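You operate a simulated robot arm through the tools that you are given. There is no shell and no other tool. Be economical: measure what you need, move in short steps, check, and stop when the job is done.

The job below is to be done with a simulated robot arm. You get a single attempt, and the scene is never put back.

JOB
Fetch the strip carrier from the cushion cradle and set it on top of the tape roll. Put the green spacer from the top board of the cushion shelf on the setting tag and the black spacer on the trolley rack. Take the brake block on the seat bench and put it away on the brake bench. Put the brush from the seat bench on top of the caps box. Take the flat pad on the seat bench and put it away on the panel bench. Lift the blue tilt bin open. The order is free. Set down upright: spacer, brake block.
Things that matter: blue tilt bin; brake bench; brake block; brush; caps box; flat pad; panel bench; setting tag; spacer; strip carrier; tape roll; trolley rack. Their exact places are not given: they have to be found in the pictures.

Only the result counts: the job must be done as asked and must still hold three seconds after the hand-in. Knocking over, shifting, dropping, spilling or breaking anything else fails it. A push-on lid holds only when it is set on centred and level and pressed home; a screw cap is set on level and turned clockwise until tight.

ROBOT AND FRAMES
A 6-joint arm with a two-finger parallel gripper on a trunk, on a base that drives. Base frame: it is fixed to the floor where the robot stands at the start and does not move with it; the origin is under the middle of the robot, x ahead of it, y to its left, z up. Readings come in mm, degrees, newtons and seconds.
With the tool pointing down near the work surface it reaches from about 120 to 640 mm from the robot's upright axis, wherever it stands. Its first joint turns from -166.0 to 166.0 degrees. Places, roughly: blue tilt bin [600, 11100, 900]; brake bench [-8100, 3900, 800]; brake block (3x6x5 cm) [800, 1200, 800]; brush (19x4x4 cm) [700, 1300, 900]; caps box [250, 3250, 750]; flat pad (8x6x4 cm) [800, 1400, 800]; panel bench [-6400, -2100, 800]; setting tag [1000, -1250, 1250]; spacer [1000, -1250, 1250]; strip carrier [500, -250, 750]; tape roll (11x11x5 cm) [600, 100, 800]; trolley rack (66x16 cm) [-1000, -780, 1200]. Payload 1.57 kg.
The TCP is the grasp point between the finger pads, 30 mm short of the fingertips. In the tool frame z runs along the fingers and y along their closing line. The gripper opens to 110 mm. The fingers are 24 mm wide and 12 mm thick; the gripper's body (48 by 112 mm) begins 78 mm behind the TCP.
Orientation is told as [roll, pitch, yaw] about the base's x, y, z axes, in that order, counted from this pose: with the fingers straight down and closing along the base's y, the tool's x points along the base's -x, its y along +y and its z along -z.

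CONTROLS
- The arm moves only by the tool send_rows. Its argument "increments" is text: rows parted by semicolons, each of 7 numbers parted by spaces: the turn, a rotation vector about the tool's x, y, z in units of 5 degrees (1.0 is 5 degrees), then the shift along the tool's x, y, z in units of 20 mm (1.0 is 20 mm), then the gripper command, from -1 (shut) to 1 (fully open), values between in proportion. In form: wx wy wz dx dy dz hand; .... A call has 1 to 8 rows; each row shifts and turns the commanded pose from where the row before left it, along the tool's axes as they then stand. A call with a number of a shift or a turn outside -1 to 1 is refused whole. Each row takes 0.2 s and may step no farther than 50 mm and 8.6 degrees from the row before; otherwise, or with a gripper value out of range, the whole call is refused. A pose out of reach is approached as far as the arm can. The call stops where the force on the tool passes 40 N (or 10 N more than at its start, if that is more) or the arm is blocked; 0.2 s more then pass. Each finger travels about 108 mm/s and halts on what it meets, pressing with about 42 N; the grip force reading is that of the motor and also rises with nothing between the fingers. The clock runs only during rows and for 0.2 s after the last one: add rows that do not move to give the fingers time. The reply holds the time, the measured pose of the TCP, the force on the tool along the base axes, the opening and the grip force, in the units named above and with some noise, with the torque about the TCP (base axes, N m) and any sound that the robot's microphone picked up, and new pictures: "views" is both (left out), scene, wrist or none.
- Cameras (640 x 400 px; columns grow to the right, rows downward): "scene" is now at [-7.8, 53.8, 1653.2]; the picture's right is [-0.99, -0.13, 0.00], its down [-0.09, 0.68, -0.73] and it looks along [0.10, -0.72, -0.69] (base axes); focal length 214 px, centre (320, 200). "wrist" rides on the gripper at [70, 16, -141] in the tool frame; the picture's right is [-0.23, 0.97, 0.00], its down [-0.86, -0.20, -0.48] and it looks along [-0.47, -0.11, 0.88] (tool axes); focal length 222 px, centre (320, 200).
- lift_body(by): slides the trunk up (or, below 0, down) by that many mm; the arm and the scene camera ride with it, the base frame stays. It gives what a move gives, with no picture.
- roll_base(legs): drives the robot by 1 to 6 legs, each [ahead, left, turn to the left] in mm, mm and degrees, along the robot's own axes; the way and the turn of a leg run together, so that a leg with both is an arc; at most 1500 mm and 180 degrees a leg. The arm and the cameras ride along, it lands a little off, and it stops where it bumps. It gives what a move gives, and a new picture of the scene camera.
- pan_tilt(pan, tilt): turns the head with the scene camera to pan (to the left, within 120 degrees either way) and tilt (down, from -29 to 69), counted from straight ahead of the robot. It gives what a move gives, and a new picture of the scene camera.
- locate(camera, pixels): for up to 12 pixels [column, row] of the newest picture of that camera ("zoom" is the newest enlarged one), the place [x, y, z] in the base frame of the surface seen there, good to about 2 mm, but the place of the scene camera against the robot may be out by one fixed shift of up to 18 mm in any direction. The clock stands still meanwhile.
- inspect(camera, box): a new picture of the part [left, top, right, bottom] of that camera's present view, enlarged. The clock stands still meanwhile.
- close_job(): hands the job in; it is judged then, once.

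Work in short steps. Measure before you move; look again where a grasp or a placing could have gone wrong, and mend it. You have 131 turns and 260 pictures in all, those below and enlarged ones among them. Open the gripper and draw the arm clear of the work before you hand the job in, unless the task says otherwise; then end with one line.

The tools are called after "Call:" as a command line: name --argument value ..., lists and objects as JSON in quotes. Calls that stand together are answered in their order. send_rows: Moves the arm, as the interface text tells. Its arguments: {"type":"object","properties":{"increments":{"type":"string"},"views":{"type":"string","enum":["both","scene","wrist","none"]}},"required":["increments"]} The other tools are called the same way: lift_body (by) slides the trunk up or down; roll_base (legs) drives the base; pan_tilt (pan, tilt) turns the head that bears the scene camera; locate (camera, pixels) gives the place of the surface under pixels of a picture; inspect (camera, box) takes an enlarged picture of a part of a camera's view; close_job () hands the job in.

At the start:

```text
time: 0.0
tcp_pos: [196.1, -345.3, 1413.3]
orientation: [0.0, 0.0, -0.1]
ft_force: [-0.6, 0.6, 0.0]
moment: [-0.02, 0.01, 0.02]
opening: 109.8
gripper_force: 0.0
trunk travel left (down, up): [-225.0, 365.0]
robot x, y, heading: [0.7, 0.6, -0.1]
head pan, tilt: [-82.4, 43.3]
```

scene: 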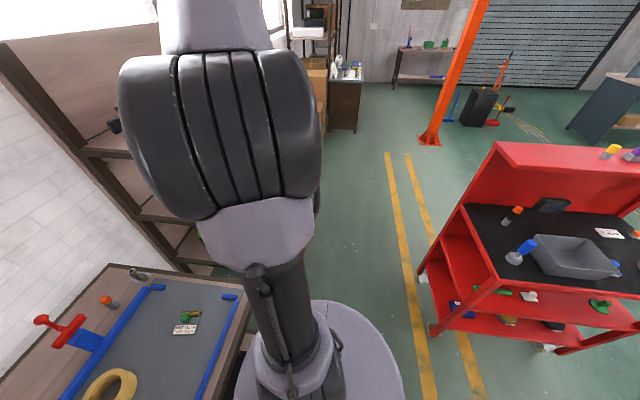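
wrist: 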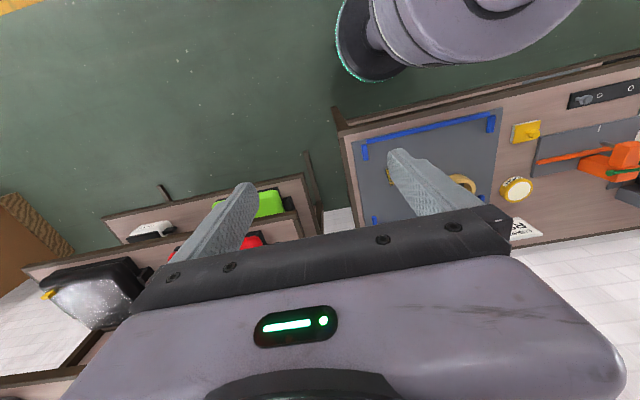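

The scene camera looks to the right of the robot. I first look straight ahead and to the sides for the objects.

Call:
pan_tilt --pan 0 --tilt 45

Call:
pan_tilt --pan 60 --tilt 35

Call:
pan_tilt --pan -45 --tilt 40

```text
time: 1.6
tcp_pos: [196.4, -346.3, 1414.8]
orientation: [0.0, 0.0, 0.0]
ft_force: [0.5, 0.3, -0.3]
moment: [0.01, 0.0, -0.03]
opening: 109.9
gripper_force: 0.1
trunk travel left (down, up): [-225.0, 365.0]
robot x, y, heading: [1.5, 1.6, -0.1]
head pan, tilt: [0.0, 45.0]
```

scene: 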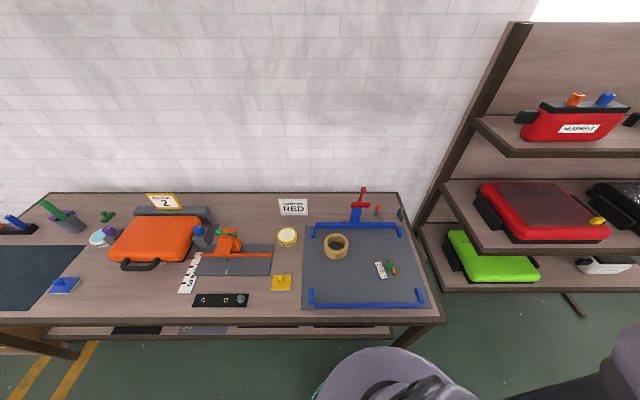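

```text
time: 2.9
tcp_pos: [195.0, -345.2, 1413.6]
orientation: [0.0, 0.0, 0.1]
ft_force: [0.9, 0.6, 0.6]
moment: [0.03, 0.01, -0.01]
opening: 109.8
gripper_force: 0.0
trunk travel left (down, up): [-225.0, 365.0]
robot x, y, heading: [-0.7, 3.5, 0.0]
head pan, tilt: [60.0, 35.0]
```

scene: 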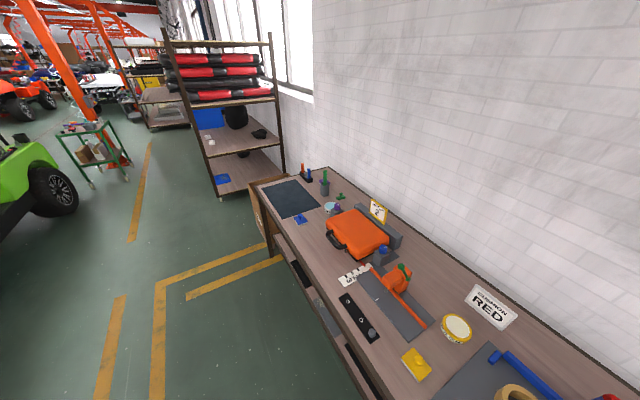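

```text
time: 4.7
tcp_pos: [195.9, -345.5, 1414.6]
orientation: [0.0, 0.0, 0.0]
ft_force: [0.0, -0.2, 1.9]
moment: [-0.01, 0.01, -0.01]
opening: 110.1
gripper_force: 0.0
trunk travel left (down, up): [-225.0, 365.0]
robot x, y, heading: [-1.4, 1.5, 0.2]
head pan, tilt: [-45.0, 40.0]
```

scene: 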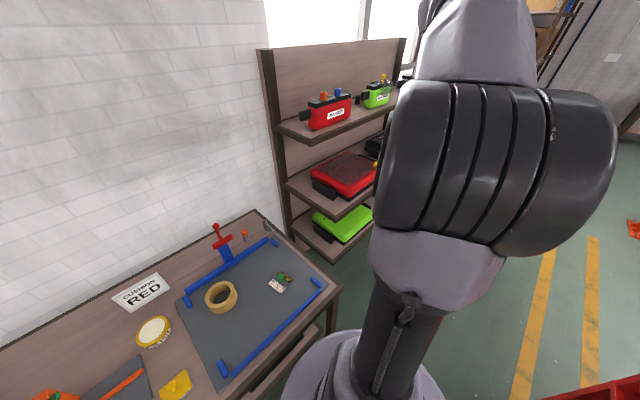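

Strip carrier seems to be on the grey cradle with the blue rails. I look ahead again and enlarge.

Call:
pan_tilt --pan -5 --tilt 50

Call:
inspect --camera "scene" --box '[220, 150, 420, 300]'

Call:
locate --camera "zoom" --pixels '[[160, 200], [320, 200], [480, 200], [160, 300], [320, 300], [480, 300]]'

```text
time: 5.8
tcp_pos: [195.8, -345.7, 1413.7]
orientation: [0.0, 0.0, -0.1]
ft_force: [-0.5, 0.7, -0.2]
moment: [0.02, 0.0, 0.03]
opening: 110.3
gripper_force: 0.0
trunk travel left (down, up): [-225.0, 365.0]
robot x, y, heading: [1.9, 3.1, 0.2]
head pan, tilt: [-5.0, 50.0]
```

scene: 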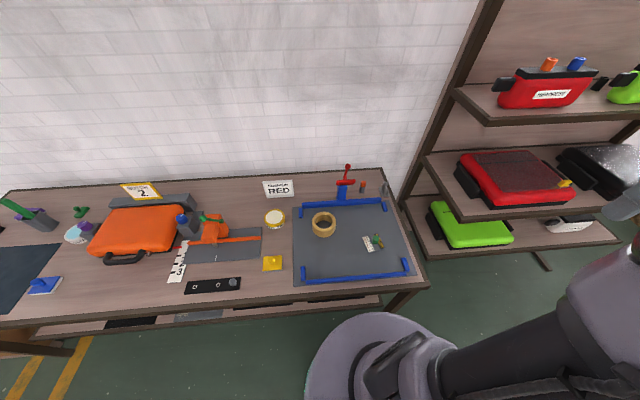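

```text
2.67 times, centred on (320, 225) of scene
```

zoom: 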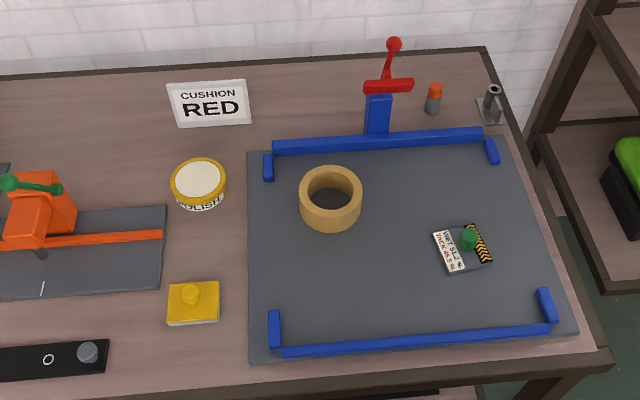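

```text
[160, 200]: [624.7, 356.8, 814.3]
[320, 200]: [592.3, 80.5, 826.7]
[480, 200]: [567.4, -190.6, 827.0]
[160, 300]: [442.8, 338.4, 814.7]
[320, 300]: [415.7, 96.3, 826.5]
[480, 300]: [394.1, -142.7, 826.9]
```

Tape roll is the ring at zoom (330,197), strip carrier the labelled plate with the green knob at (463,248). I locate both in detail.

Call:
inspect --camera "scene" --box '[300, 200, 396, 260]'

Call:
locate --camera "scene" --pixels '[[375, 238], [375, 242], [366, 244], [374, 249], [381, 247], [371, 244], [323, 222], [313, 220], [334, 220], [323, 213], [323, 229], [323, 235]]'

```text
6.67 times, centred on (348, 230) of scene
```

zoom: 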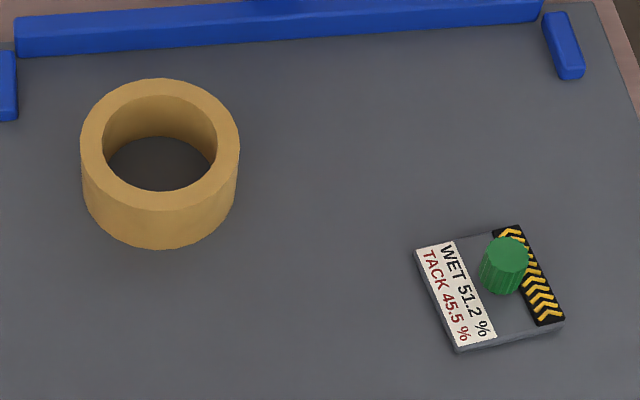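

```text
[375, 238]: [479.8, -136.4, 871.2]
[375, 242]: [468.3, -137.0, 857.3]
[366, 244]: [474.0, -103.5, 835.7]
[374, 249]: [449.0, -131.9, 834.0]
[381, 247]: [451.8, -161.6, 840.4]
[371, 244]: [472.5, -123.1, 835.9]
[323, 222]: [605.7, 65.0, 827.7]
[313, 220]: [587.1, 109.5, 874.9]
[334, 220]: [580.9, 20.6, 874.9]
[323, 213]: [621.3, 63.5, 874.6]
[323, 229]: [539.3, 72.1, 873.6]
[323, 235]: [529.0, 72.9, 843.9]
```

Lower the trunk and move the gripper over the strip carrier for an accurate wrist view.

Call:
lift_body --by -200

Call:
send_rows --increments "0 0 0 -1 0.8 0.3 1;0 0 0 -1 0.8 0.3 1;0 0 0 -1 0.8 0.3 1;0 0 0 -1 0.8 0.3 1;0 0 0 -1 0.8 0.3 1;0 0 0 -1 0.8 0.3 1;0 0 0 -1 0.8 0.3 1;0 0 0 -1 0.8 0.3 1" --views "none"

Call:
send_rows --increments "0 0 0 -1 0.7 0.5 1;0 0 0 -1 0.7 0.5 1;0 0 0 -1 0.7 0.5 1;0 0 0 -1 0.7 0.5 1;0 0 0 -1 0.7 0.5 1;0 0 0 -1 0.3 0.5 1;0 0 0 0 0 1 1;0 0 0 0 0 1 1" --views "wrist"

```text
time: 7.9
tcp_pos: [196.4, -345.4, 1214.0]
orientation: [0.0, 0.1, 0.0]
ft_force: [0.3, 0.2, 0.5]
moment: [0.0, -0.01, 0.01]
opening: 110.2
gripper_force: 0.1
trunk travel left (down, up): [-25.0, 565.0]
robot x, y, heading: [-0.6, -1.0, 0.2]
head pan, tilt: [-5.0, 50.0]
```

```text
time: 9.7
tcp_pos: [356.9, -216.8, 1164.4]
orientation: [0.0, 0.0, 0.0]
ft_force: [0.5, 0.3, -0.9]
moment: [0.0, -0.03, 0.03]
opening: 110.1
gripper_force: 0.1
trunk travel left (down, up): [-25.0, 565.0]
robot x, y, heading: [-4.1, 3.1, -0.1]
head pan, tilt: [-5.0, 50.0]
```

```text
time: 11.5
tcp_pos: [477.3, -141.8, 1065.7]
orientation: [0.0, 0.0, 0.0]
ft_force: [-0.9, 0.5, -0.3]
moment: [-0.01, -0.01, 0.03]
opening: 109.9
gripper_force: 0.0
trunk travel left (down, up): [-25.0, 565.0]
robot x, y, heading: [-0.8, -1.3, -0.2]
head pan, tilt: [-5.0, 50.0]
```

wrist: 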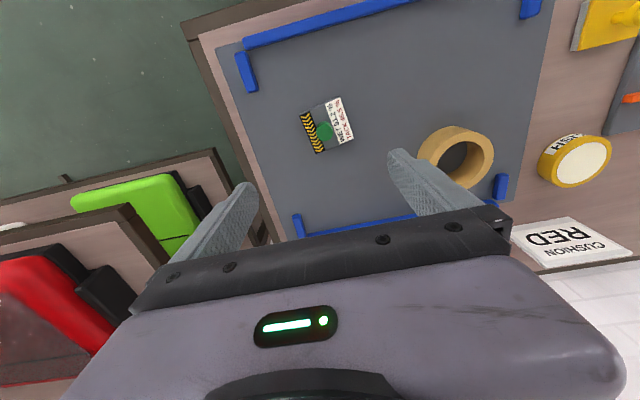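

Wrist shows the carrier at (326,125) and roll at (456,152). I locate their points.

Call:
inspect --camera "wrist" --box '[280, 80, 520, 230]'

Call:
locate --camera "wrist" --pixels '[[326, 131], [323, 129], [328, 133], [302, 115], [340, 100], [354, 139], [317, 152], [430, 152], [487, 150], [455, 130], [461, 182], [418, 155]]'

```text
2.67 times, centred on (400, 155) of wrist
```

zoom: 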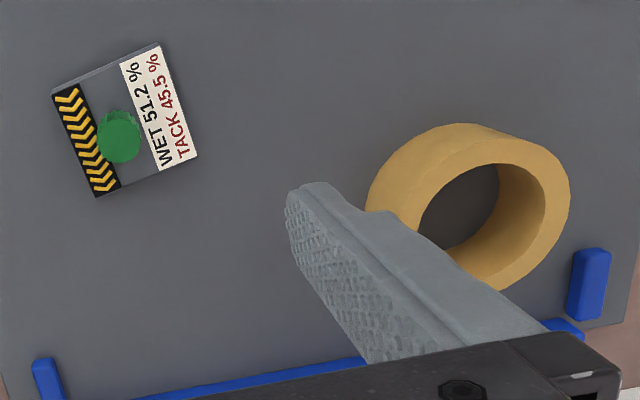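

```text
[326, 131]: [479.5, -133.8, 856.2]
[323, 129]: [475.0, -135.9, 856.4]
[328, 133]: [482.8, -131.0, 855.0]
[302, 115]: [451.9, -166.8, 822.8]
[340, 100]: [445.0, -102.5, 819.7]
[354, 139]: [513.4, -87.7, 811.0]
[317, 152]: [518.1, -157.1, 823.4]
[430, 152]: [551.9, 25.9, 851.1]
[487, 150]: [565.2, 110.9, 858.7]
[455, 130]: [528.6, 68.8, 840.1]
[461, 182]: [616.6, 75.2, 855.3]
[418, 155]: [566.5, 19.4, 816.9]
```

Need exact plate centre versus knob since the plate only just spans the ring. Enlarged wrist view of the carrier.

Call:
inspect --camera "wrist" --box '[288, 88, 368, 158]'

```text
5.71 times, centred on (328, 123) of wrist
```

zoom: 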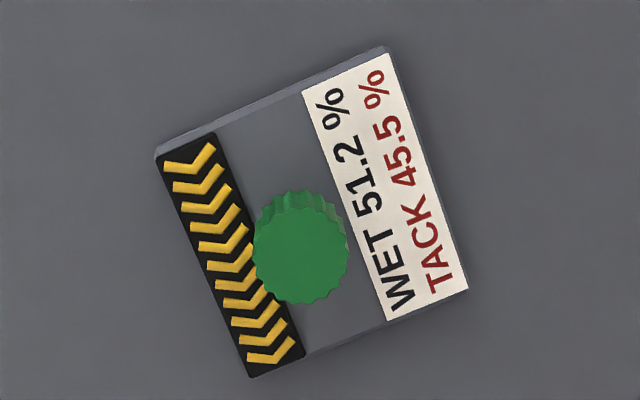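

Call:
locate --camera "zoom" --pixels '[[159, 160], [389, 57], [464, 287], [252, 374], [301, 253], [257, 253], [345, 253], [300, 300], [300, 210], [300, 330], [120, 200]]'

```text
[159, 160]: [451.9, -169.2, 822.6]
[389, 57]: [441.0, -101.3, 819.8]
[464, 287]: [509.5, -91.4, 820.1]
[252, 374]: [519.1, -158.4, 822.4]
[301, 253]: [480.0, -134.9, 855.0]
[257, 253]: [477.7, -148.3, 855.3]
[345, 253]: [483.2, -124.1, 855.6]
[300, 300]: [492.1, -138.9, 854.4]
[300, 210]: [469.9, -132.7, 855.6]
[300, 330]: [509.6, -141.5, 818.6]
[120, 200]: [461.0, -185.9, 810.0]
```

Knob at (480,-135.5), plate centre (480.4,-130), knob top z≈855. I descend to TCP z≈858 and close on the knob.

Call:
send_rows --increments "0 0 0 -0.15 0.315 1 1;0 0 0 0 0 1 1;0 0 0 0 0 1 1;0 0 0 0 0 1 1;0 0 0 0 0 1 1;0 0 0 0 0 1 1;0 0 0 0 0 1 0;0 0 0 0 0 1 -0.2" --views "none"

Call:
send_rows --increments "0 0 0 0 0 1 -0.2;0 0 0 0 0 1 -0.2;0 0 0 0 0 0.4 -0.2;0 0 0 0 0 0 -1;0 0 0 0 0 0 -1;0 0 0 0 0 0 -1" --views "wrist"

```text
time: 13.3
tcp_pos: [480.0, -133.8, 905.3]
orientation: [0.1, 0.0, 0.0]
ft_force: [0.8, 0.5, 0.9]
moment: [0.01, -0.01, 0.04]
opening: 43.7
gripper_force: 0.2
trunk travel left (down, up): [-25.0, 565.0]
robot x, y, heading: [1.6, -0.8, -0.0]
head pan, tilt: [-5.0, 50.0]
```

```text
time: 14.7
tcp_pos: [479.1, -135.2, 858.0]
orientation: [-0.1, 0.0, 0.0]
ft_force: [0.3, 0.5, 0.3]
moment: [0.02, -0.03, -0.02]
opening: 25.6
gripper_force: 36.9
trunk travel left (down, up): [-25.0, 565.0]
robot x, y, heading: [-2.8, 2.1, 0.3]
head pan, tilt: [-5.0, 50.0]
```

wrist: 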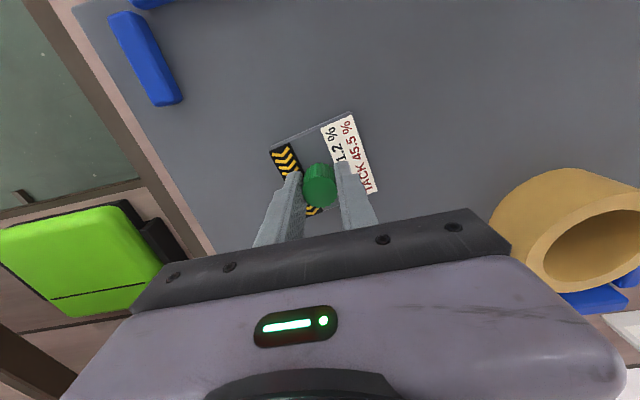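

Held (opening 25.6). Lift 100 mm, move above the ring and look.

Call:
send_rows --increments "0 0 0 0 0 -1 -1;0 0 0 0 0 -1 -1;0 0 0 0 0 -1 -1;0 0 0 0 0 -1 -1;0 0 0 0 0 -1 -1;0 0 0 0 0 -1 -1;0 0 0 0 0 -1 -1" --views "none"

Call:
send_rows --increments "0 0 0 -0.5 1 0 -1;0 0 0 -0.5 1 0 -1;0 0 0 -0.5 1 0 -1;0 0 0 -0.5 1 0 -1;0 0 0 -0.5 1 0 -1;0 0 0 -0.5 1 0 -1;0 0 0 -0.5 1 0 -1" --views "wrist"

Call:
inspect --camera "wrist" --box '[270, 60, 450, 240]'

```text
time: 16.3
tcp_pos: [478.5, -135.2, 998.8]
orientation: [0.0, 0.0, 0.0]
ft_force: [0.3, 0.1, -1.0]
moment: [-0.01, 0.01, -0.03]
opening: 25.3
gripper_force: 36.7
trunk travel left (down, up): [-25.0, 565.0]
robot x, y, heading: [2.0, -1.8, 0.1]
head pan, tilt: [-5.0, 50.0]
```

```text
time: 17.9
tcp_pos: [550.8, 5.9, 997.5]
orientation: [0.0, -0.1, 0.1]
ft_force: [-0.6, 0.2, -1.1]
moment: [-0.01, -0.01, 0.02]
opening: 25.2
gripper_force: 36.7
trunk travel left (down, up): [-25.0, 565.0]
robot x, y, heading: [1.5, -0.7, 0.1]
head pan, tilt: [-5.0, 50.0]
```

wrist: 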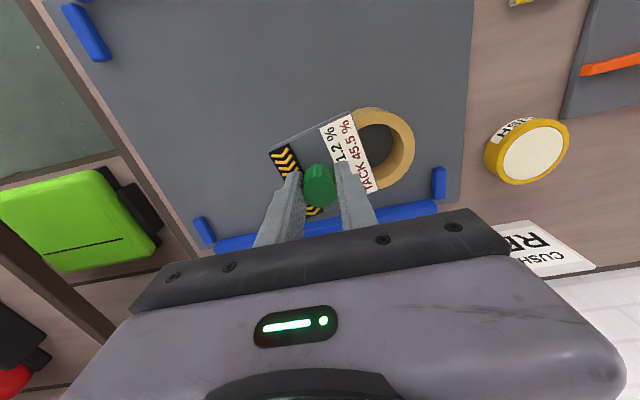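

```text
2.22 times, centred on (360, 150) of wrist
```

zoom: 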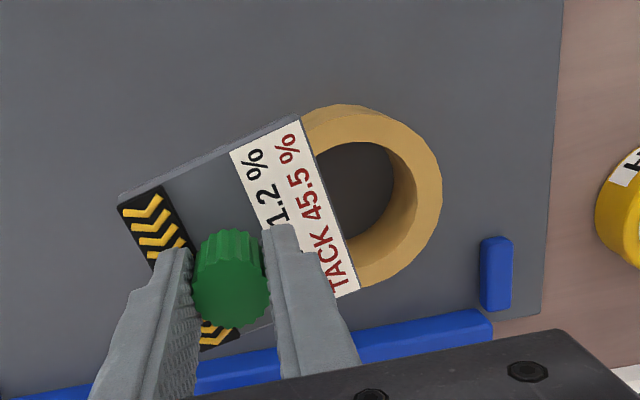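

Ring visible; I sample its top rim to confirm the centre.

Call:
locate --camera "zoom" --pixels '[[438, 190], [432, 225], [400, 268], [370, 284], [425, 155], [400, 130], [340, 120], [414, 180], [405, 215], [385, 245], [360, 260], [390, 155]]'

```text
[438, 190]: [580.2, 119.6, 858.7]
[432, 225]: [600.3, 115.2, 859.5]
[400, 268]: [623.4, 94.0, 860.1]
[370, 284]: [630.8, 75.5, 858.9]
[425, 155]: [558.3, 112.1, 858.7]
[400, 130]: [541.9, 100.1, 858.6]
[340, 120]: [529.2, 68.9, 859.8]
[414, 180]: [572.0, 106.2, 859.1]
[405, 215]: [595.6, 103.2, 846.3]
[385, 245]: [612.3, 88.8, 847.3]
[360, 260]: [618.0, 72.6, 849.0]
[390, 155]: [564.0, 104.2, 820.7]
```

Ring centre ≈(580,66.5), top 859.5. Move over and descend to near contact.

Call:
send_rows --increments "0 0 0 -0.73 0.92 0 -1;0 0 0 -0.73 0.92 0 -1;0 0 0 0 0.915 0 -1;0 0 0 0 0 1 -1;0 0 0 0 0 1 -1;0 0 0 0 0 1 -1;0 0 0 0 0 1 -1;0 0 0 0 0 0.3 -1" --views "both"

Call:
inspect --camera "scene" --box '[270, 180, 370, 260]'

```text
time: 19.7
tcp_pos: [579.0, 58.7, 911.7]
orientation: [0.0, 0.0, 0.0]
ft_force: [-0.3, 0.5, -0.7]
moment: [-0.02, 0.0, -0.02]
opening: 25.3
gripper_force: 36.5
trunk travel left (down, up): [-25.0, 565.0]
robot x, y, heading: [0.1, -1.0, -0.2]
head pan, tilt: [-5.0, 50.0]
```

scene: 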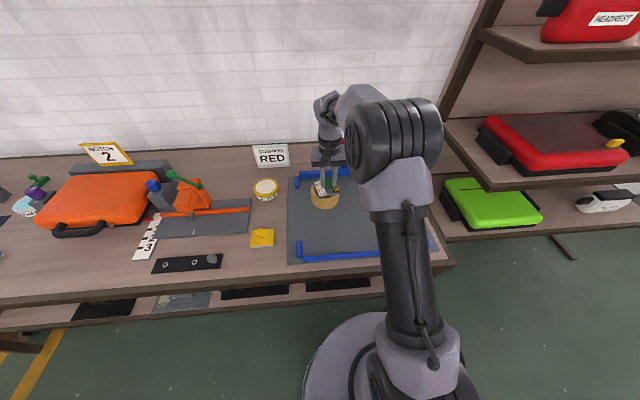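
wrist: 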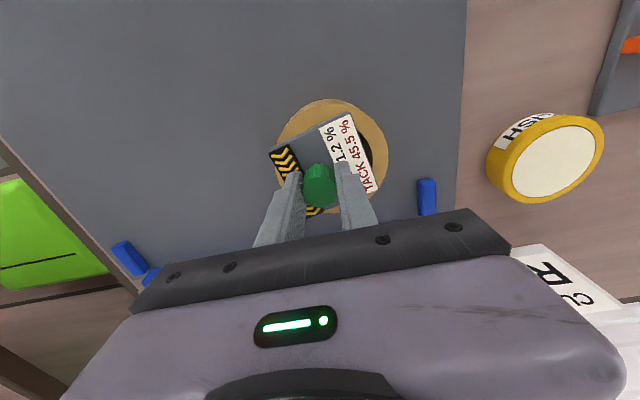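

```text
5.00 times, centred on (320, 220) of scene
```

zoom: 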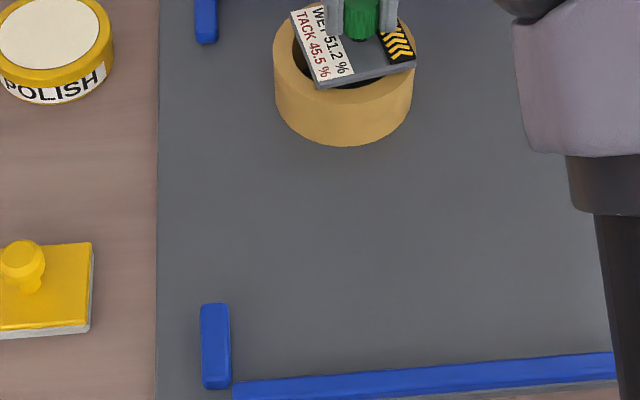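

Plate looks slightly off toward -y; I measure the corners at the ring.

Call:
inspect --camera "wrist" --box '[260, 90, 400, 230]'

Call:
locate --camera "wrist" --pixels '[[271, 152], [349, 114], [377, 189], [309, 214], [387, 150], [330, 102], [290, 120]]'

```text
2.86 times, centred on (330, 160) of wrist
```

zoom: 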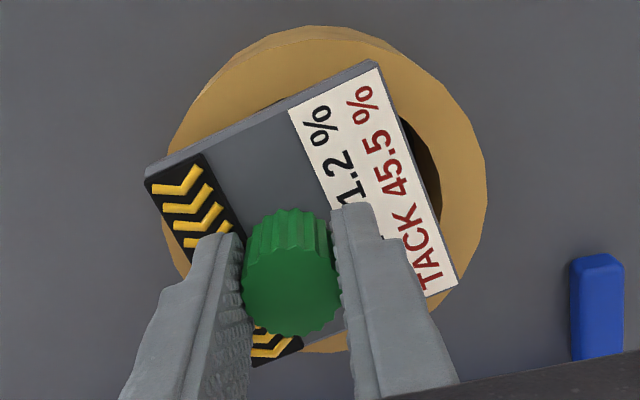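

```text
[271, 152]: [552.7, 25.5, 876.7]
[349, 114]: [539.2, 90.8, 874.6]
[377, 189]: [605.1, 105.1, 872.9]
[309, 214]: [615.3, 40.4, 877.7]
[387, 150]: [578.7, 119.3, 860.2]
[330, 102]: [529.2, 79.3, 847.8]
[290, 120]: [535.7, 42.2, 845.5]
```

Plate centre (578.1,65.4) vs ring (580,66.5). Small correction, lower 5–6 mm, and release.

Call:
send_rows --increments "0 0 0 -0.1 0.06 0 -1;0 0 0 0 0 0.15 -1;0 0 0 0 0 0.1 -1;0 0 0 0 0 0.05 -1" --views "none"

```text
time: 20.7
tcp_pos: [580.0, 60.2, 906.2]
orientation: [0.0, -0.1, 0.0]
ft_force: [-0.4, 1.0, -1.0]
moment: [0.0, 0.04, -0.01]
opening: 25.4
gripper_force: 37.0
trunk travel left (down, up): [-25.0, 565.0]
robot x, y, heading: [1.0, 2.9, -0.1]
head pan, tilt: [-5.0, 50.0]
```

No contact force yet; go a touch further until contact.

Call:
send_rows --increments "0 0 0 0 0 0.05 -1;0 0 0 0 0 0.05 -1" --views "none"

Call:
send_rows --increments "0 0 0 0 0 0.05 -1;0 0 0 0 0 0.05 -1" --views "none"

```text
time: 21.3
tcp_pos: [580.2, 60.5, 904.9]
orientation: [0.0, -0.1, -0.1]
ft_force: [0.1, 0.6, 11.8]
moment: [0.08, 0.17, -0.06]
opening: 24.9
gripper_force: 36.4
trunk travel left (down, up): [-25.0, 565.0]
robot x, y, heading: [-2.1, 2.5, 0.1]
head pan, tilt: [-5.0, 50.0]
```

```text
time: 21.9
tcp_pos: [580.0, 59.6, 904.4]
orientation: [0.0, -0.3, -0.1]
ft_force: [4.8, 1.3, 32.9]
moment: [0.12, 0.02, -0.11]
opening: 25.5
gripper_force: 36.4
trunk travel left (down, up): [-25.0, 565.0]
robot x, y, heading: [-1.4, -2.1, -0.1]
head pan, tilt: [-5.0, 50.0]
```

Contact made; back off slightly, release and rise.

Call:
send_rows --increments "0 0 0 0 0 -0.08 -1;0 0 0 0 0 0 -0.3;0 0 0 0 0 0 0;0 0 0 0 0 -0.5 0;0 0 0 0 0 -1 0;0 0 0 0 0 -1 0;0 0 0 0 0 -1 0;0 0 0 0 0 -1 0" --views "both"

Call:
inspect --camera "scene" --box '[270, 180, 370, 260]'

```text
time: 23.7
tcp_pos: [579.7, 60.2, 993.1]
orientation: [-0.1, -0.1, 0.0]
ft_force: [1.0, 0.5, -0.1]
moment: [0.02, 0.05, -0.01]
opening: 55.0
gripper_force: 0.0
trunk travel left (down, up): [-25.0, 565.0]
robot x, y, heading: [-4.8, -1.2, 0.0]
head pan, tilt: [-5.0, 50.0]
```

scene: 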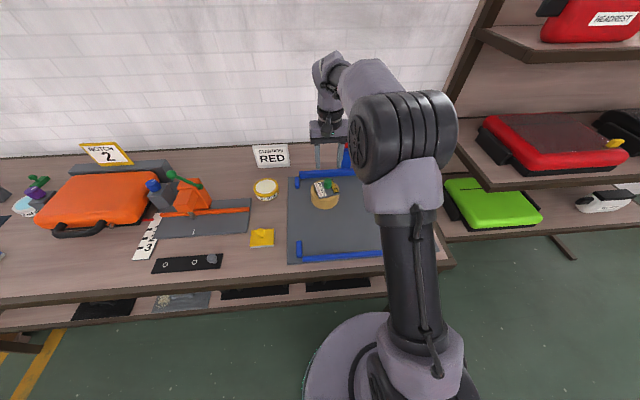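
wrist: 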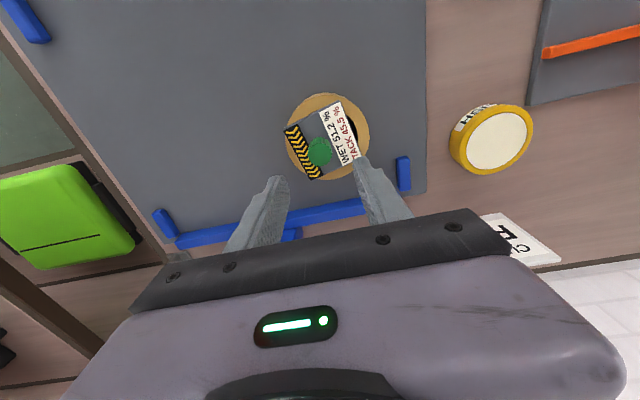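

```text
5.00 times, centred on (320, 220) of scene
```

zoom: 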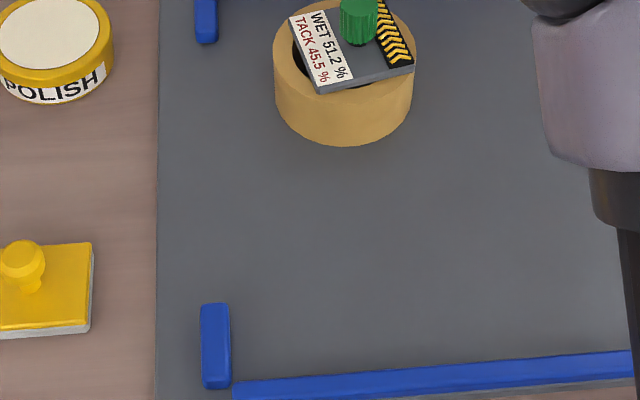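

Released. I verify seating via enlarged wrist view.

Call:
inspect --camera "wrist" --box '[270, 80, 390, 200]'

Call:
locate --camera "wrist" --pixels '[[284, 131], [339, 101], [361, 155], [308, 179], [320, 150]]'

```text
3.33 times, centred on (330, 140) of wrist
```

zoom: 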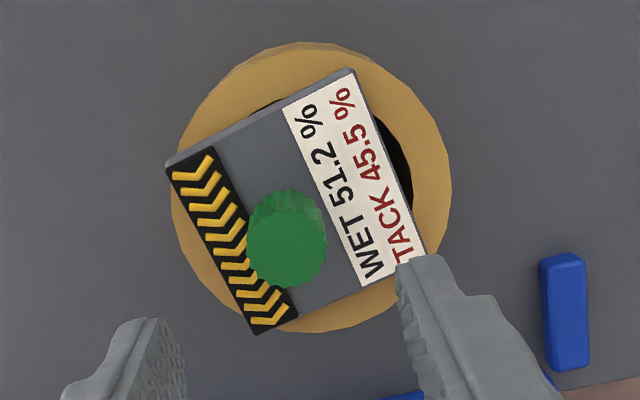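

```text
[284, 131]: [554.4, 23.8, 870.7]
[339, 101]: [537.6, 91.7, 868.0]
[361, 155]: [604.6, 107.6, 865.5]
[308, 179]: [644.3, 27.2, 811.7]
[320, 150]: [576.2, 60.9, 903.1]
```

Carrier is seated level and centred. Next: raise the trunk, pull the arm in, and look at the shelf on the right.

Call:
lift_body --by 400

Call:
send_rows --increments "0 0 0 1 0 0 0;0 0 0 1 0 0 0;0 0 0 1 0 0 0;0 0 0 1 0 0 0;0 0 0 1 0 0 0;0 0 0 1 0 0 0;0 0 0 1 0 0 0;0 0 0 1 0 0 0" --views "none"

Call:
send_rows --increments "0 0 0 1 0.5 0 0;0 0 0 1 0.5 0 0;0 0 0 1 0.5 0 0;0 0 0 1 0.5 0 0;0 0 0 0 1 0 0;0 0 0 0 1 0 0;0 0 0 0 1 0 0;0 0 0 0 1 0 0" --views "none"

Call:
pan_tilt --pan -50 --tilt 35

```text
time: 27.6
tcp_pos: [579.8, 59.7, 1393.1]
orientation: [-0.1, 0.0, 0.0]
ft_force: [0.0, 1.2, 0.1]
moment: [0.0, 0.0, 0.01]
opening: 55.0
gripper_force: 0.1
trunk travel left (down, up): [-425.0, 165.0]
robot x, y, heading: [0.6, 3.1, -0.1]
head pan, tilt: [-5.0, 50.0]
```

```text
time: 29.4
tcp_pos: [419.6, 61.1, 1393.6]
orientation: [-0.1, 0.0, 0.0]
ft_force: [0.0, -0.3, -0.2]
moment: [0.01, 0.02, 0.03]
opening: 55.0
gripper_force: 0.1
trunk travel left (down, up): [-425.0, 165.0]
robot x, y, heading: [5.0, -1.5, 0.1]
head pan, tilt: [-5.0, 50.0]
```

```text
time: 31.1
tcp_pos: [340.8, 180.2, 1393.8]
orientation: [0.1, 0.0, -0.1]
ft_force: [0.1, 0.5, -0.1]
moment: [-0.04, -0.02, -0.01]
opening: 54.9
gripper_force: 0.0
trunk travel left (down, up): [-425.0, 165.0]
robot x, y, heading: [1.2, -1.6, -0.3]
head pan, tilt: [-5.0, 50.0]
```

```text
time: 32.3
tcp_pos: [342.2, 181.0, 1392.8]
orientation: [-0.1, 0.0, 0.1]
ft_force: [0.0, -0.3, -0.1]
moment: [0.0, 0.01, -0.04]
opening: 55.1
gripper_force: 0.1
trunk travel left (down, up): [-425.0, 165.0]
robot x, y, heading: [1.5, -3.5, -0.1]
head pan, tilt: [-50.0, 35.0]
```

scene: 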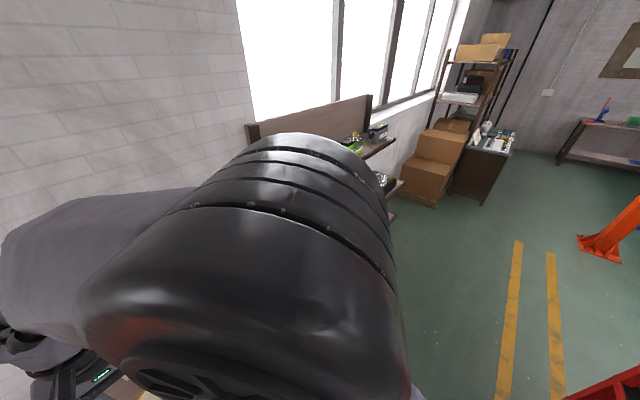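

The elbow blocks the view; drive 700 mm to the right and look ahead.

Call:
roll_base --legs '[[0, -700, 0]]'

Call:
pan_tilt --pan -20 --tilt 40

```text
time: 36.1
tcp_pos: [339.2, -525.0, 1392.9]
orientation: [0.0, 0.0, -0.3]
ft_force: [0.0, -0.9, 0.8]
moment: [0.03, 0.0, 0.02]
opening: 55.1
gripper_force: 0.0
trunk travel left (down, up): [-425.0, 165.0]
robot x, y, heading: [-2.9, -703.8, -0.1]
head pan, tilt: [-50.0, 35.0]
```

scene: 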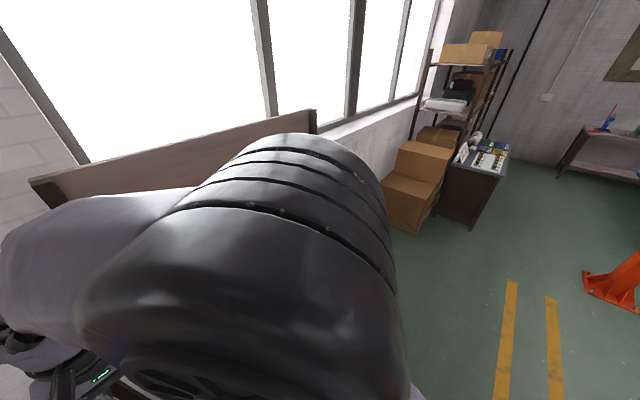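

```text
time: 37.1
tcp_pos: [339.9, -524.7, 1393.3]
orientation: [-0.1, 0.1, -0.3]
ft_force: [-0.2, 0.2, -0.2]
moment: [0.0, 0.01, 0.02]
opening: 55.0
gripper_force: 0.0
trunk travel left (down, up): [-425.0, 165.0]
robot x, y, heading: [-0.5, -701.0, -0.4]
head pan, tilt: [-20.0, 40.0]
```

scene: 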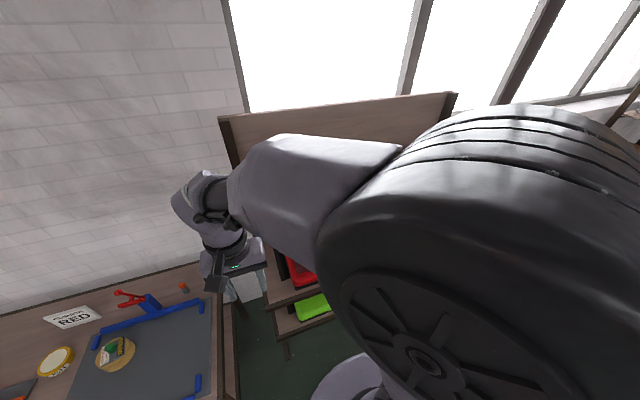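

The elbow blocks the view. Drive on right 600 mm and swing the arm to the right so the view left is free.

Call:
roll_base --legs '[[0, -600, 0]]'

Call:
send_rows --increments "0 0 0 0.4 -1 0 0;0 0 0 0.4 -1 0 0;0 0 0 0.4 -1 0 0;0 0 0 0.4 -1 0 0;0 0 0 0.4 -1 0 0;0 0 0 0.4 -1 0 0;0 0 0 0.4 -1 0 0;0 0 0 0.4 -1 0 0" --views "none"

Call:
send_rows --increments "0 0 0 0.2 -1 0 0;0 0 0 0.2 -1 0 0;0 0 0 0 -1 0 0;0 0 0 0 -1 0 0;0 0 0 0 -1 0 0;0 0 0 0 -1 0 0;0 0 0 0 -1 0 0;0 0 0 0 -1 0 0" --views "none"

Call:
send_rows --increments "0 0 0 0.2 -1 0 0;0 0 0 0.2 -1 0 0;0 0 0 0 -1 0 0;0 0 0 0 -1 0 0;0 0 0 0 -1 0 0;0 0 0 0 -1 0 0;0 0 0 0 -1 0 0;0 0 0 0 -1 0 0" --views "none"

Call:
pan_tilt --pan 5 --tilt 40

```text
time: 40.5
tcp_pos: [337.7, -1130.6, 1393.0]
orientation: [0.0, 0.0, -0.3]
ft_force: [0.1, -0.7, 1.0]
moment: [0.01, 0.04, 0.03]
opening: 55.2
gripper_force: 0.1
trunk travel left (down, up): [-425.0, 165.0]
robot x, y, heading: [-1.7, -1307.5, -0.5]
head pan, tilt: [-20.0, 40.0]
```

scene: 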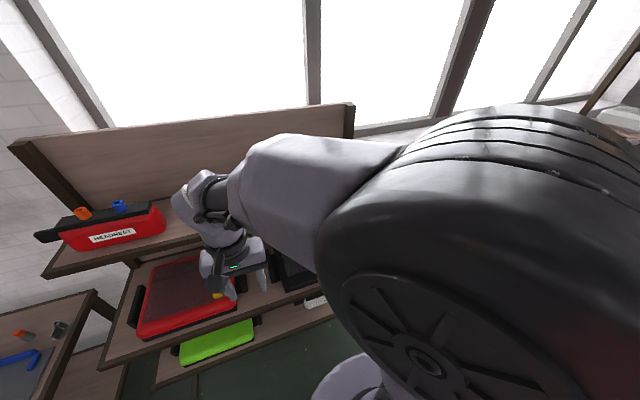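

```text
time: 42.3
tcp_pos: [271.3, -1289.9, 1392.8]
orientation: [0.1, 0.0, -0.2]
ft_force: [0.0, -0.1, 0.4]
moment: [0.01, 0.02, 0.0]
opening: 54.6
gripper_force: 0.0
trunk travel left (down, up): [-425.0, 165.0]
robot x, y, heading: [-4.6, -1305.9, -0.1]
head pan, tilt: [-20.0, 40.0]
```

```text
time: 44.1
tcp_pos: [264.2, -1449.3, 1393.0]
orientation: [0.0, 0.0, -0.4]
ft_force: [0.2, -0.2, 0.0]
moment: [0.02, 0.0, -0.04]
opening: 55.2
gripper_force: 0.1
trunk travel left (down, up): [-425.0, 165.0]
robot x, y, heading: [-5.4, -1307.8, -0.3]
head pan, tilt: [-20.0, 40.0]
```

```text
time: 45.9
tcp_pos: [253.4, -1610.1, 1393.7]
orientation: [0.0, 0.1, -0.3]
ft_force: [0.4, 0.8, 0.0]
moment: [0.01, -0.01, 0.01]
opening: 54.8
gripper_force: 0.0
trunk travel left (down, up): [-425.0, 165.0]
robot x, y, heading: [-2.0, -1307.7, -0.3]
head pan, tilt: [-20.0, 40.0]
```

```text
time: 46.8
tcp_pos: [254.0, -1610.5, 1393.1]
orientation: [0.0, 0.0, -0.3]
ft_force: [0.1, 0.5, -1.0]
moment: [0.0, 0.02, -0.03]
opening: 54.9
gripper_force: 0.0
trunk travel left (down, up): [-425.0, 165.0]
robot x, y, heading: [-5.1, -1307.1, -0.2]
head pan, tilt: [5.0, 40.0]
```

scene: 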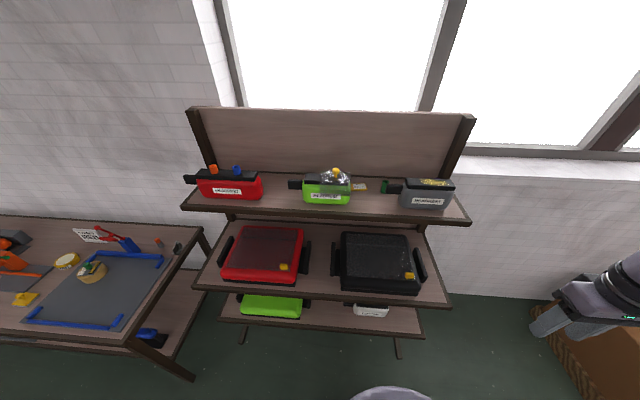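

Clear view of the shelf. Enlarge the top board around (325–460,165–210).

Call:
inspect --camera "scene" --box '[280, 150, 480, 230]'

Call:
inspect --camera "scene" --box '[340, 165, 410, 210]'

Call:
locate --camera "scene" --pixels '[[385, 182], [384, 187], [385, 192], [360, 188], [353, 187], [366, 187], [337, 172], [340, 216], [240, 169], [213, 168]]'

```text
3.20 times, centred on (380, 190) of scene
```

zoom: 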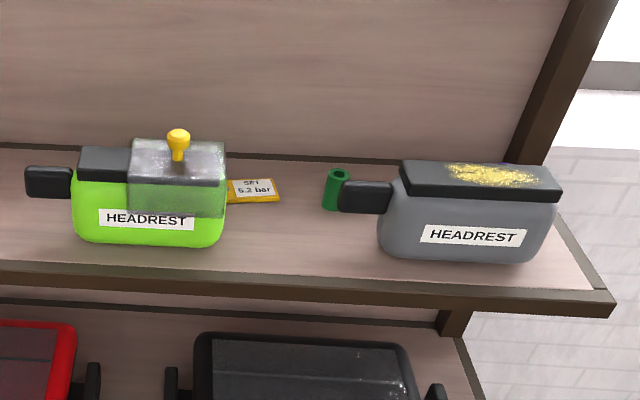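

```text
8.89 times, centred on (375, 188) of scene
```

zoom: 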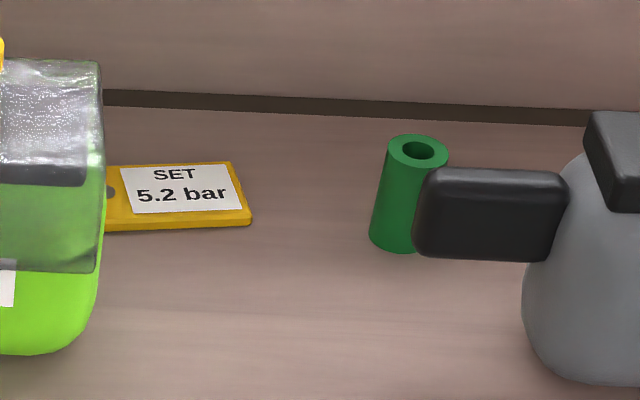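

```text
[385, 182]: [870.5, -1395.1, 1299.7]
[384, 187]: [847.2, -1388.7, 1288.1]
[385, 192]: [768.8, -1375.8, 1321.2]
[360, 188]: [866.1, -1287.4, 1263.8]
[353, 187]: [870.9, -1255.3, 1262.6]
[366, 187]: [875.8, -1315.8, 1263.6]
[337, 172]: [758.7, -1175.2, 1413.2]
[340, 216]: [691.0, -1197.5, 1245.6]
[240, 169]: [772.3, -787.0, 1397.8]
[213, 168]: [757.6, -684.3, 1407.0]
```

Green spacer stands at (860,-1400), the tag at (870,-1290). I look for the black spacer, likely hidden; raise the camera and look from above.

Call:
lift_body --by 160

Call:
pan_tilt --pan 0 --tilt 45

Call:
inspect --camera "scene" --box '[180, 100, 480, 240]'

Call:
inspect --camera "scene" --box '[300, 120, 480, 220]'

```text
time: 48.6
tcp_pos: [253.6, -1609.4, 1553.3]
orientation: [0.0, 0.0, -0.3]
ft_force: [1.0, 0.1, -0.3]
moment: [0.03, -0.01, -0.02]
opening: 55.0
gripper_force: 0.0
trunk travel left (down, up): [-585.0, 5.0]
robot x, y, heading: [-6.4, -1307.7, -0.2]
head pan, tilt: [5.0, 40.0]
```

```text
time: 49.3
tcp_pos: [253.5, -1608.4, 1553.5]
orientation: [0.0, 0.0, -0.3]
ft_force: [-0.3, 0.6, 0.3]
moment: [-0.02, -0.01, 0.01]
opening: 55.0
gripper_force: 0.0
trunk travel left (down, up): [-585.0, 5.0]
robot x, y, heading: [-6.5, -1311.0, -0.4]
head pan, tilt: [0.0, 45.0]
```

scene: 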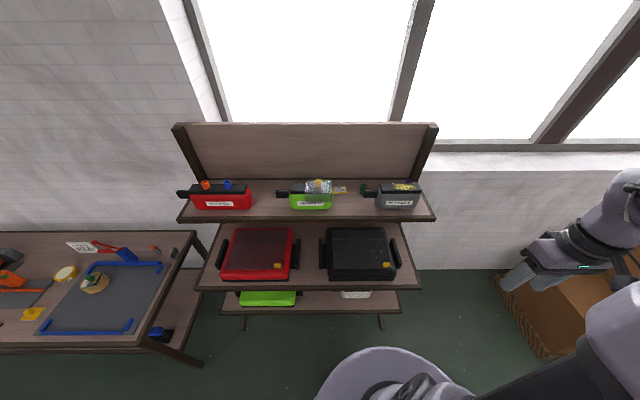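

```text
2.13 times, centred on (330, 170) of scene
```

zoom: 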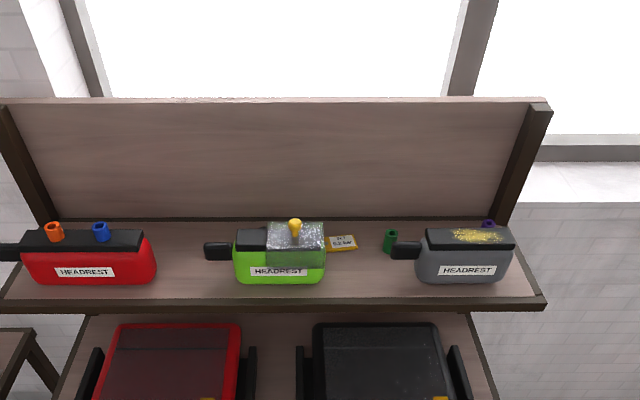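

```text
3.56 times, centred on (390, 170) of scene
```

zoom: 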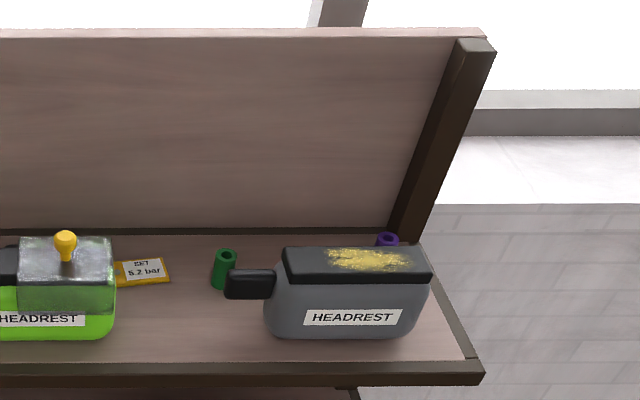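

A purple spacer hides behind the grey box; black not seen yet. I locate the shelf edges to know how near I can drive.

Call:
locate --camera "scene" --pixels '[[300, 218], [300, 288], [300, 312], [380, 328], [244, 328], [420, 288], [330, 380], [180, 218], [435, 218], [520, 345]]'

```text
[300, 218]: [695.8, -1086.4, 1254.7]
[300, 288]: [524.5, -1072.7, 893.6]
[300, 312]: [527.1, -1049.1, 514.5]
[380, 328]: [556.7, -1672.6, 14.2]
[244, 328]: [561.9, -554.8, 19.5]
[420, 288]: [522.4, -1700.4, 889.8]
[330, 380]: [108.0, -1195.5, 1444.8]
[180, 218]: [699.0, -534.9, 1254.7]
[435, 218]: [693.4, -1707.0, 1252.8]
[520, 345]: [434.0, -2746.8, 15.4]
```

Lower boards reach out to x≈525. I drive 240 mm forward cautiously, arm is high at z 1553.

Call:
roll_base --legs '[[240, 0, 0]]'

Call:
send_rows --increments "0 0 0 -1 0.4 0 0;0 0 0 -1 0.4 0 0;0 0 0 -1 0.4 0 0;0 0 0 -1 0.4 0 0;0 0 0 -1 0.4 0 0;0 0 0 -1 0.4 0 0;0 0 0 -1 0.4 0 0;0 0 0 -1 0.4 0 0" --views "wrist"

```text
time: 51.1
tcp_pos: [492.6, -1610.4, 1553.8]
orientation: [-0.1, 0.0, -0.2]
ft_force: [0.9, 0.6, -0.2]
moment: [0.0, 0.01, -0.01]
opening: 54.8
gripper_force: 0.2
trunk travel left (down, up): [-585.0, 5.0]
robot x, y, heading: [231.0, -1307.9, -0.3]
head pan, tilt: [0.0, 45.0]
```

scene: 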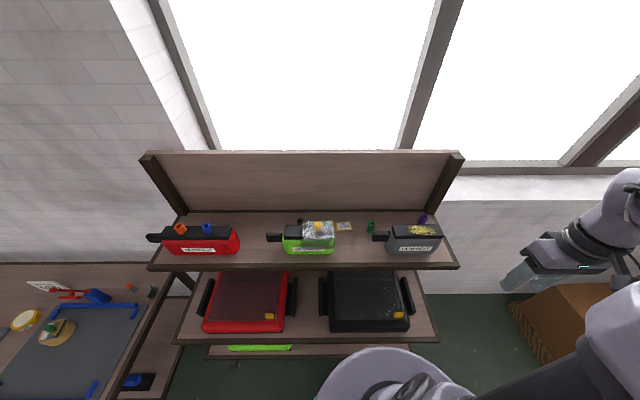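

```text
time: 52.9
tcp_pos: [654.6, -1547.9, 1553.1]
orientation: [0.0, 0.2, -0.4]
ft_force: [0.2, 0.6, 0.3]
moment: [0.01, 0.06, -0.02]
opening: 55.0
gripper_force: 0.0
trunk travel left (down, up): [-585.0, 5.0]
robot x, y, heading: [233.4, -1307.9, -0.3]
head pan, tilt: [0.0, 45.0]
```

wrist: 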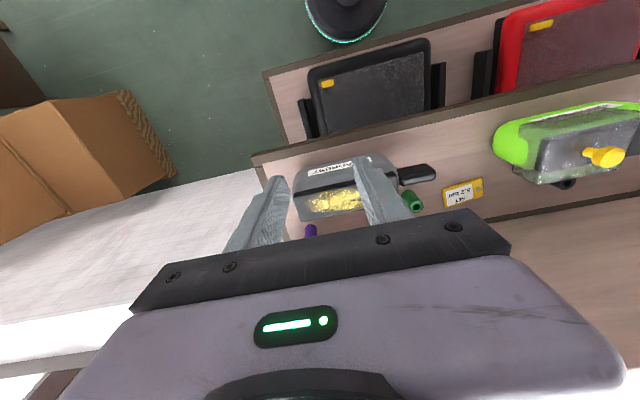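

Black spacer stands behind the green box (wrist (565,184), scene (300,221)). I enlarge and locate.

Call:
inspect --camera "wrist" --box '[370, 90, 640, 250]'

Call:
locate --camera "zoom" --pixels '[[96, 246], [80, 225], [110, 275], [125, 200], [150, 190], [190, 220], [272, 215], [265, 250], [175, 245], [465, 222], [480, 205], [220, 232]]'

Call:
inspect --camera "scene" --box '[260, 205, 390, 275]'

```text
2.37 times, centred on (505, 170) of wrist
```

zoom: 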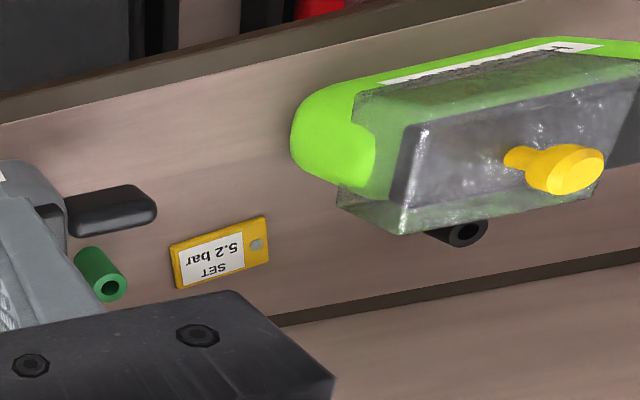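

```text
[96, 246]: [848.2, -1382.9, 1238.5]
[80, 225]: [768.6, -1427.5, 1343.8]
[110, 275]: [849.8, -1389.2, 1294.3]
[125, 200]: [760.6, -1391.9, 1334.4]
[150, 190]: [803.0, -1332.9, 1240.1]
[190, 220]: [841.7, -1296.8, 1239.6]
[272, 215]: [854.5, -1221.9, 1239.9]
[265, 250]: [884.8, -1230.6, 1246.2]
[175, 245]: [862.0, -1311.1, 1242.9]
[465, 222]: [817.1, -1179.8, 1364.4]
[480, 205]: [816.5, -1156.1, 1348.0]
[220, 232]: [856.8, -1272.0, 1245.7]
```

```text
4.92 times, centred on (325, 240) of scene
```

zoom: 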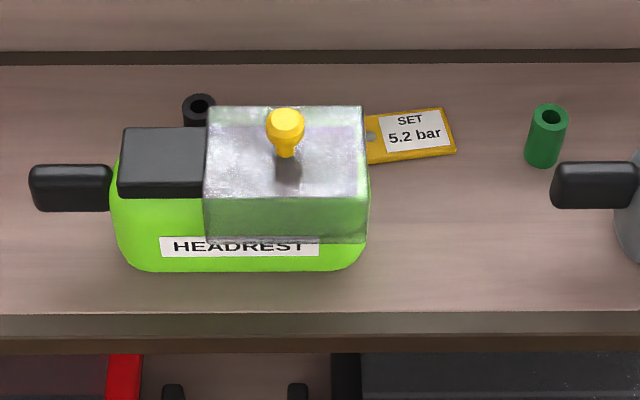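

I move the wrist camera over the tag area for precise measures.

Call:
send_rows --increments "0 0 0 -0.3 1 0 0.5;0 0 0 -0.3 1 0 0.5;0 0 0 -0.3 1 0 0.5;0 0 0 -0.3 1 0 0.5;0 0 0 -0.3 1 0 0.5;0 0 0 -0.3 1 0 0.5;0 0 0 -0.3 1 0 1;0 0 0 -0.3 1 0 1" --views "none"

Call:
send_rows --increments "0 0 0 0 1 0.5 1;0 0 0 0 1 0.5 1;0 0 0 0 1 0.5 1" --views "wrist"

Call:
inspect --camera "wrist" --box '[200, 90, 500, 240]'

```text
time: 54.7
tcp_pos: [702.5, -1386.8, 1553.3]
orientation: [-0.1, 0.0, -0.3]
ft_force: [-0.1, -0.4, 0.0]
moment: [0.02, 0.03, -0.03]
opening: 110.0
gripper_force: 0.0
trunk travel left (down, up): [-585.0, 5.0]
robot x, y, heading: [232.5, -1307.4, -0.4]
head pan, tilt: [0.0, 45.0]
```

```text
time: 55.5
tcp_pos: [702.5, -1327.6, 1522.3]
orientation: [0.1, 0.0, -0.4]
ft_force: [0.2, 0.8, -0.7]
moment: [-0.03, 0.01, 0.04]
opening: 110.1
gripper_force: 0.1
trunk travel left (down, up): [-585.0, 5.0]
robot x, y, heading: [235.5, -1308.7, -0.4]
head pan, tilt: [0.0, 45.0]
```

wrist: 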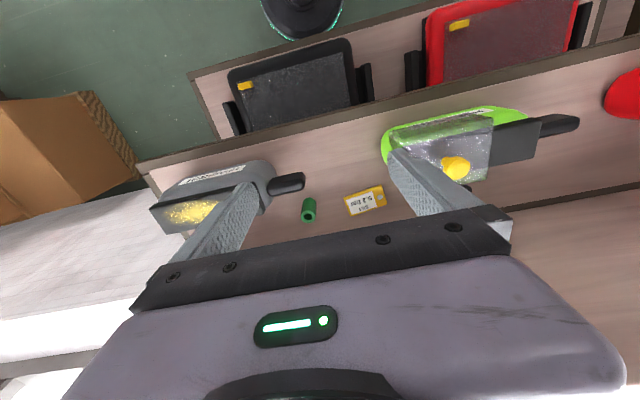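

```text
2.13 times, centred on (350, 165) of wrist
```

zoom: 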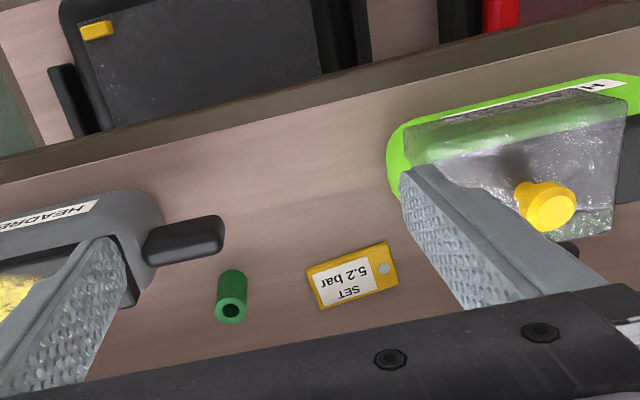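

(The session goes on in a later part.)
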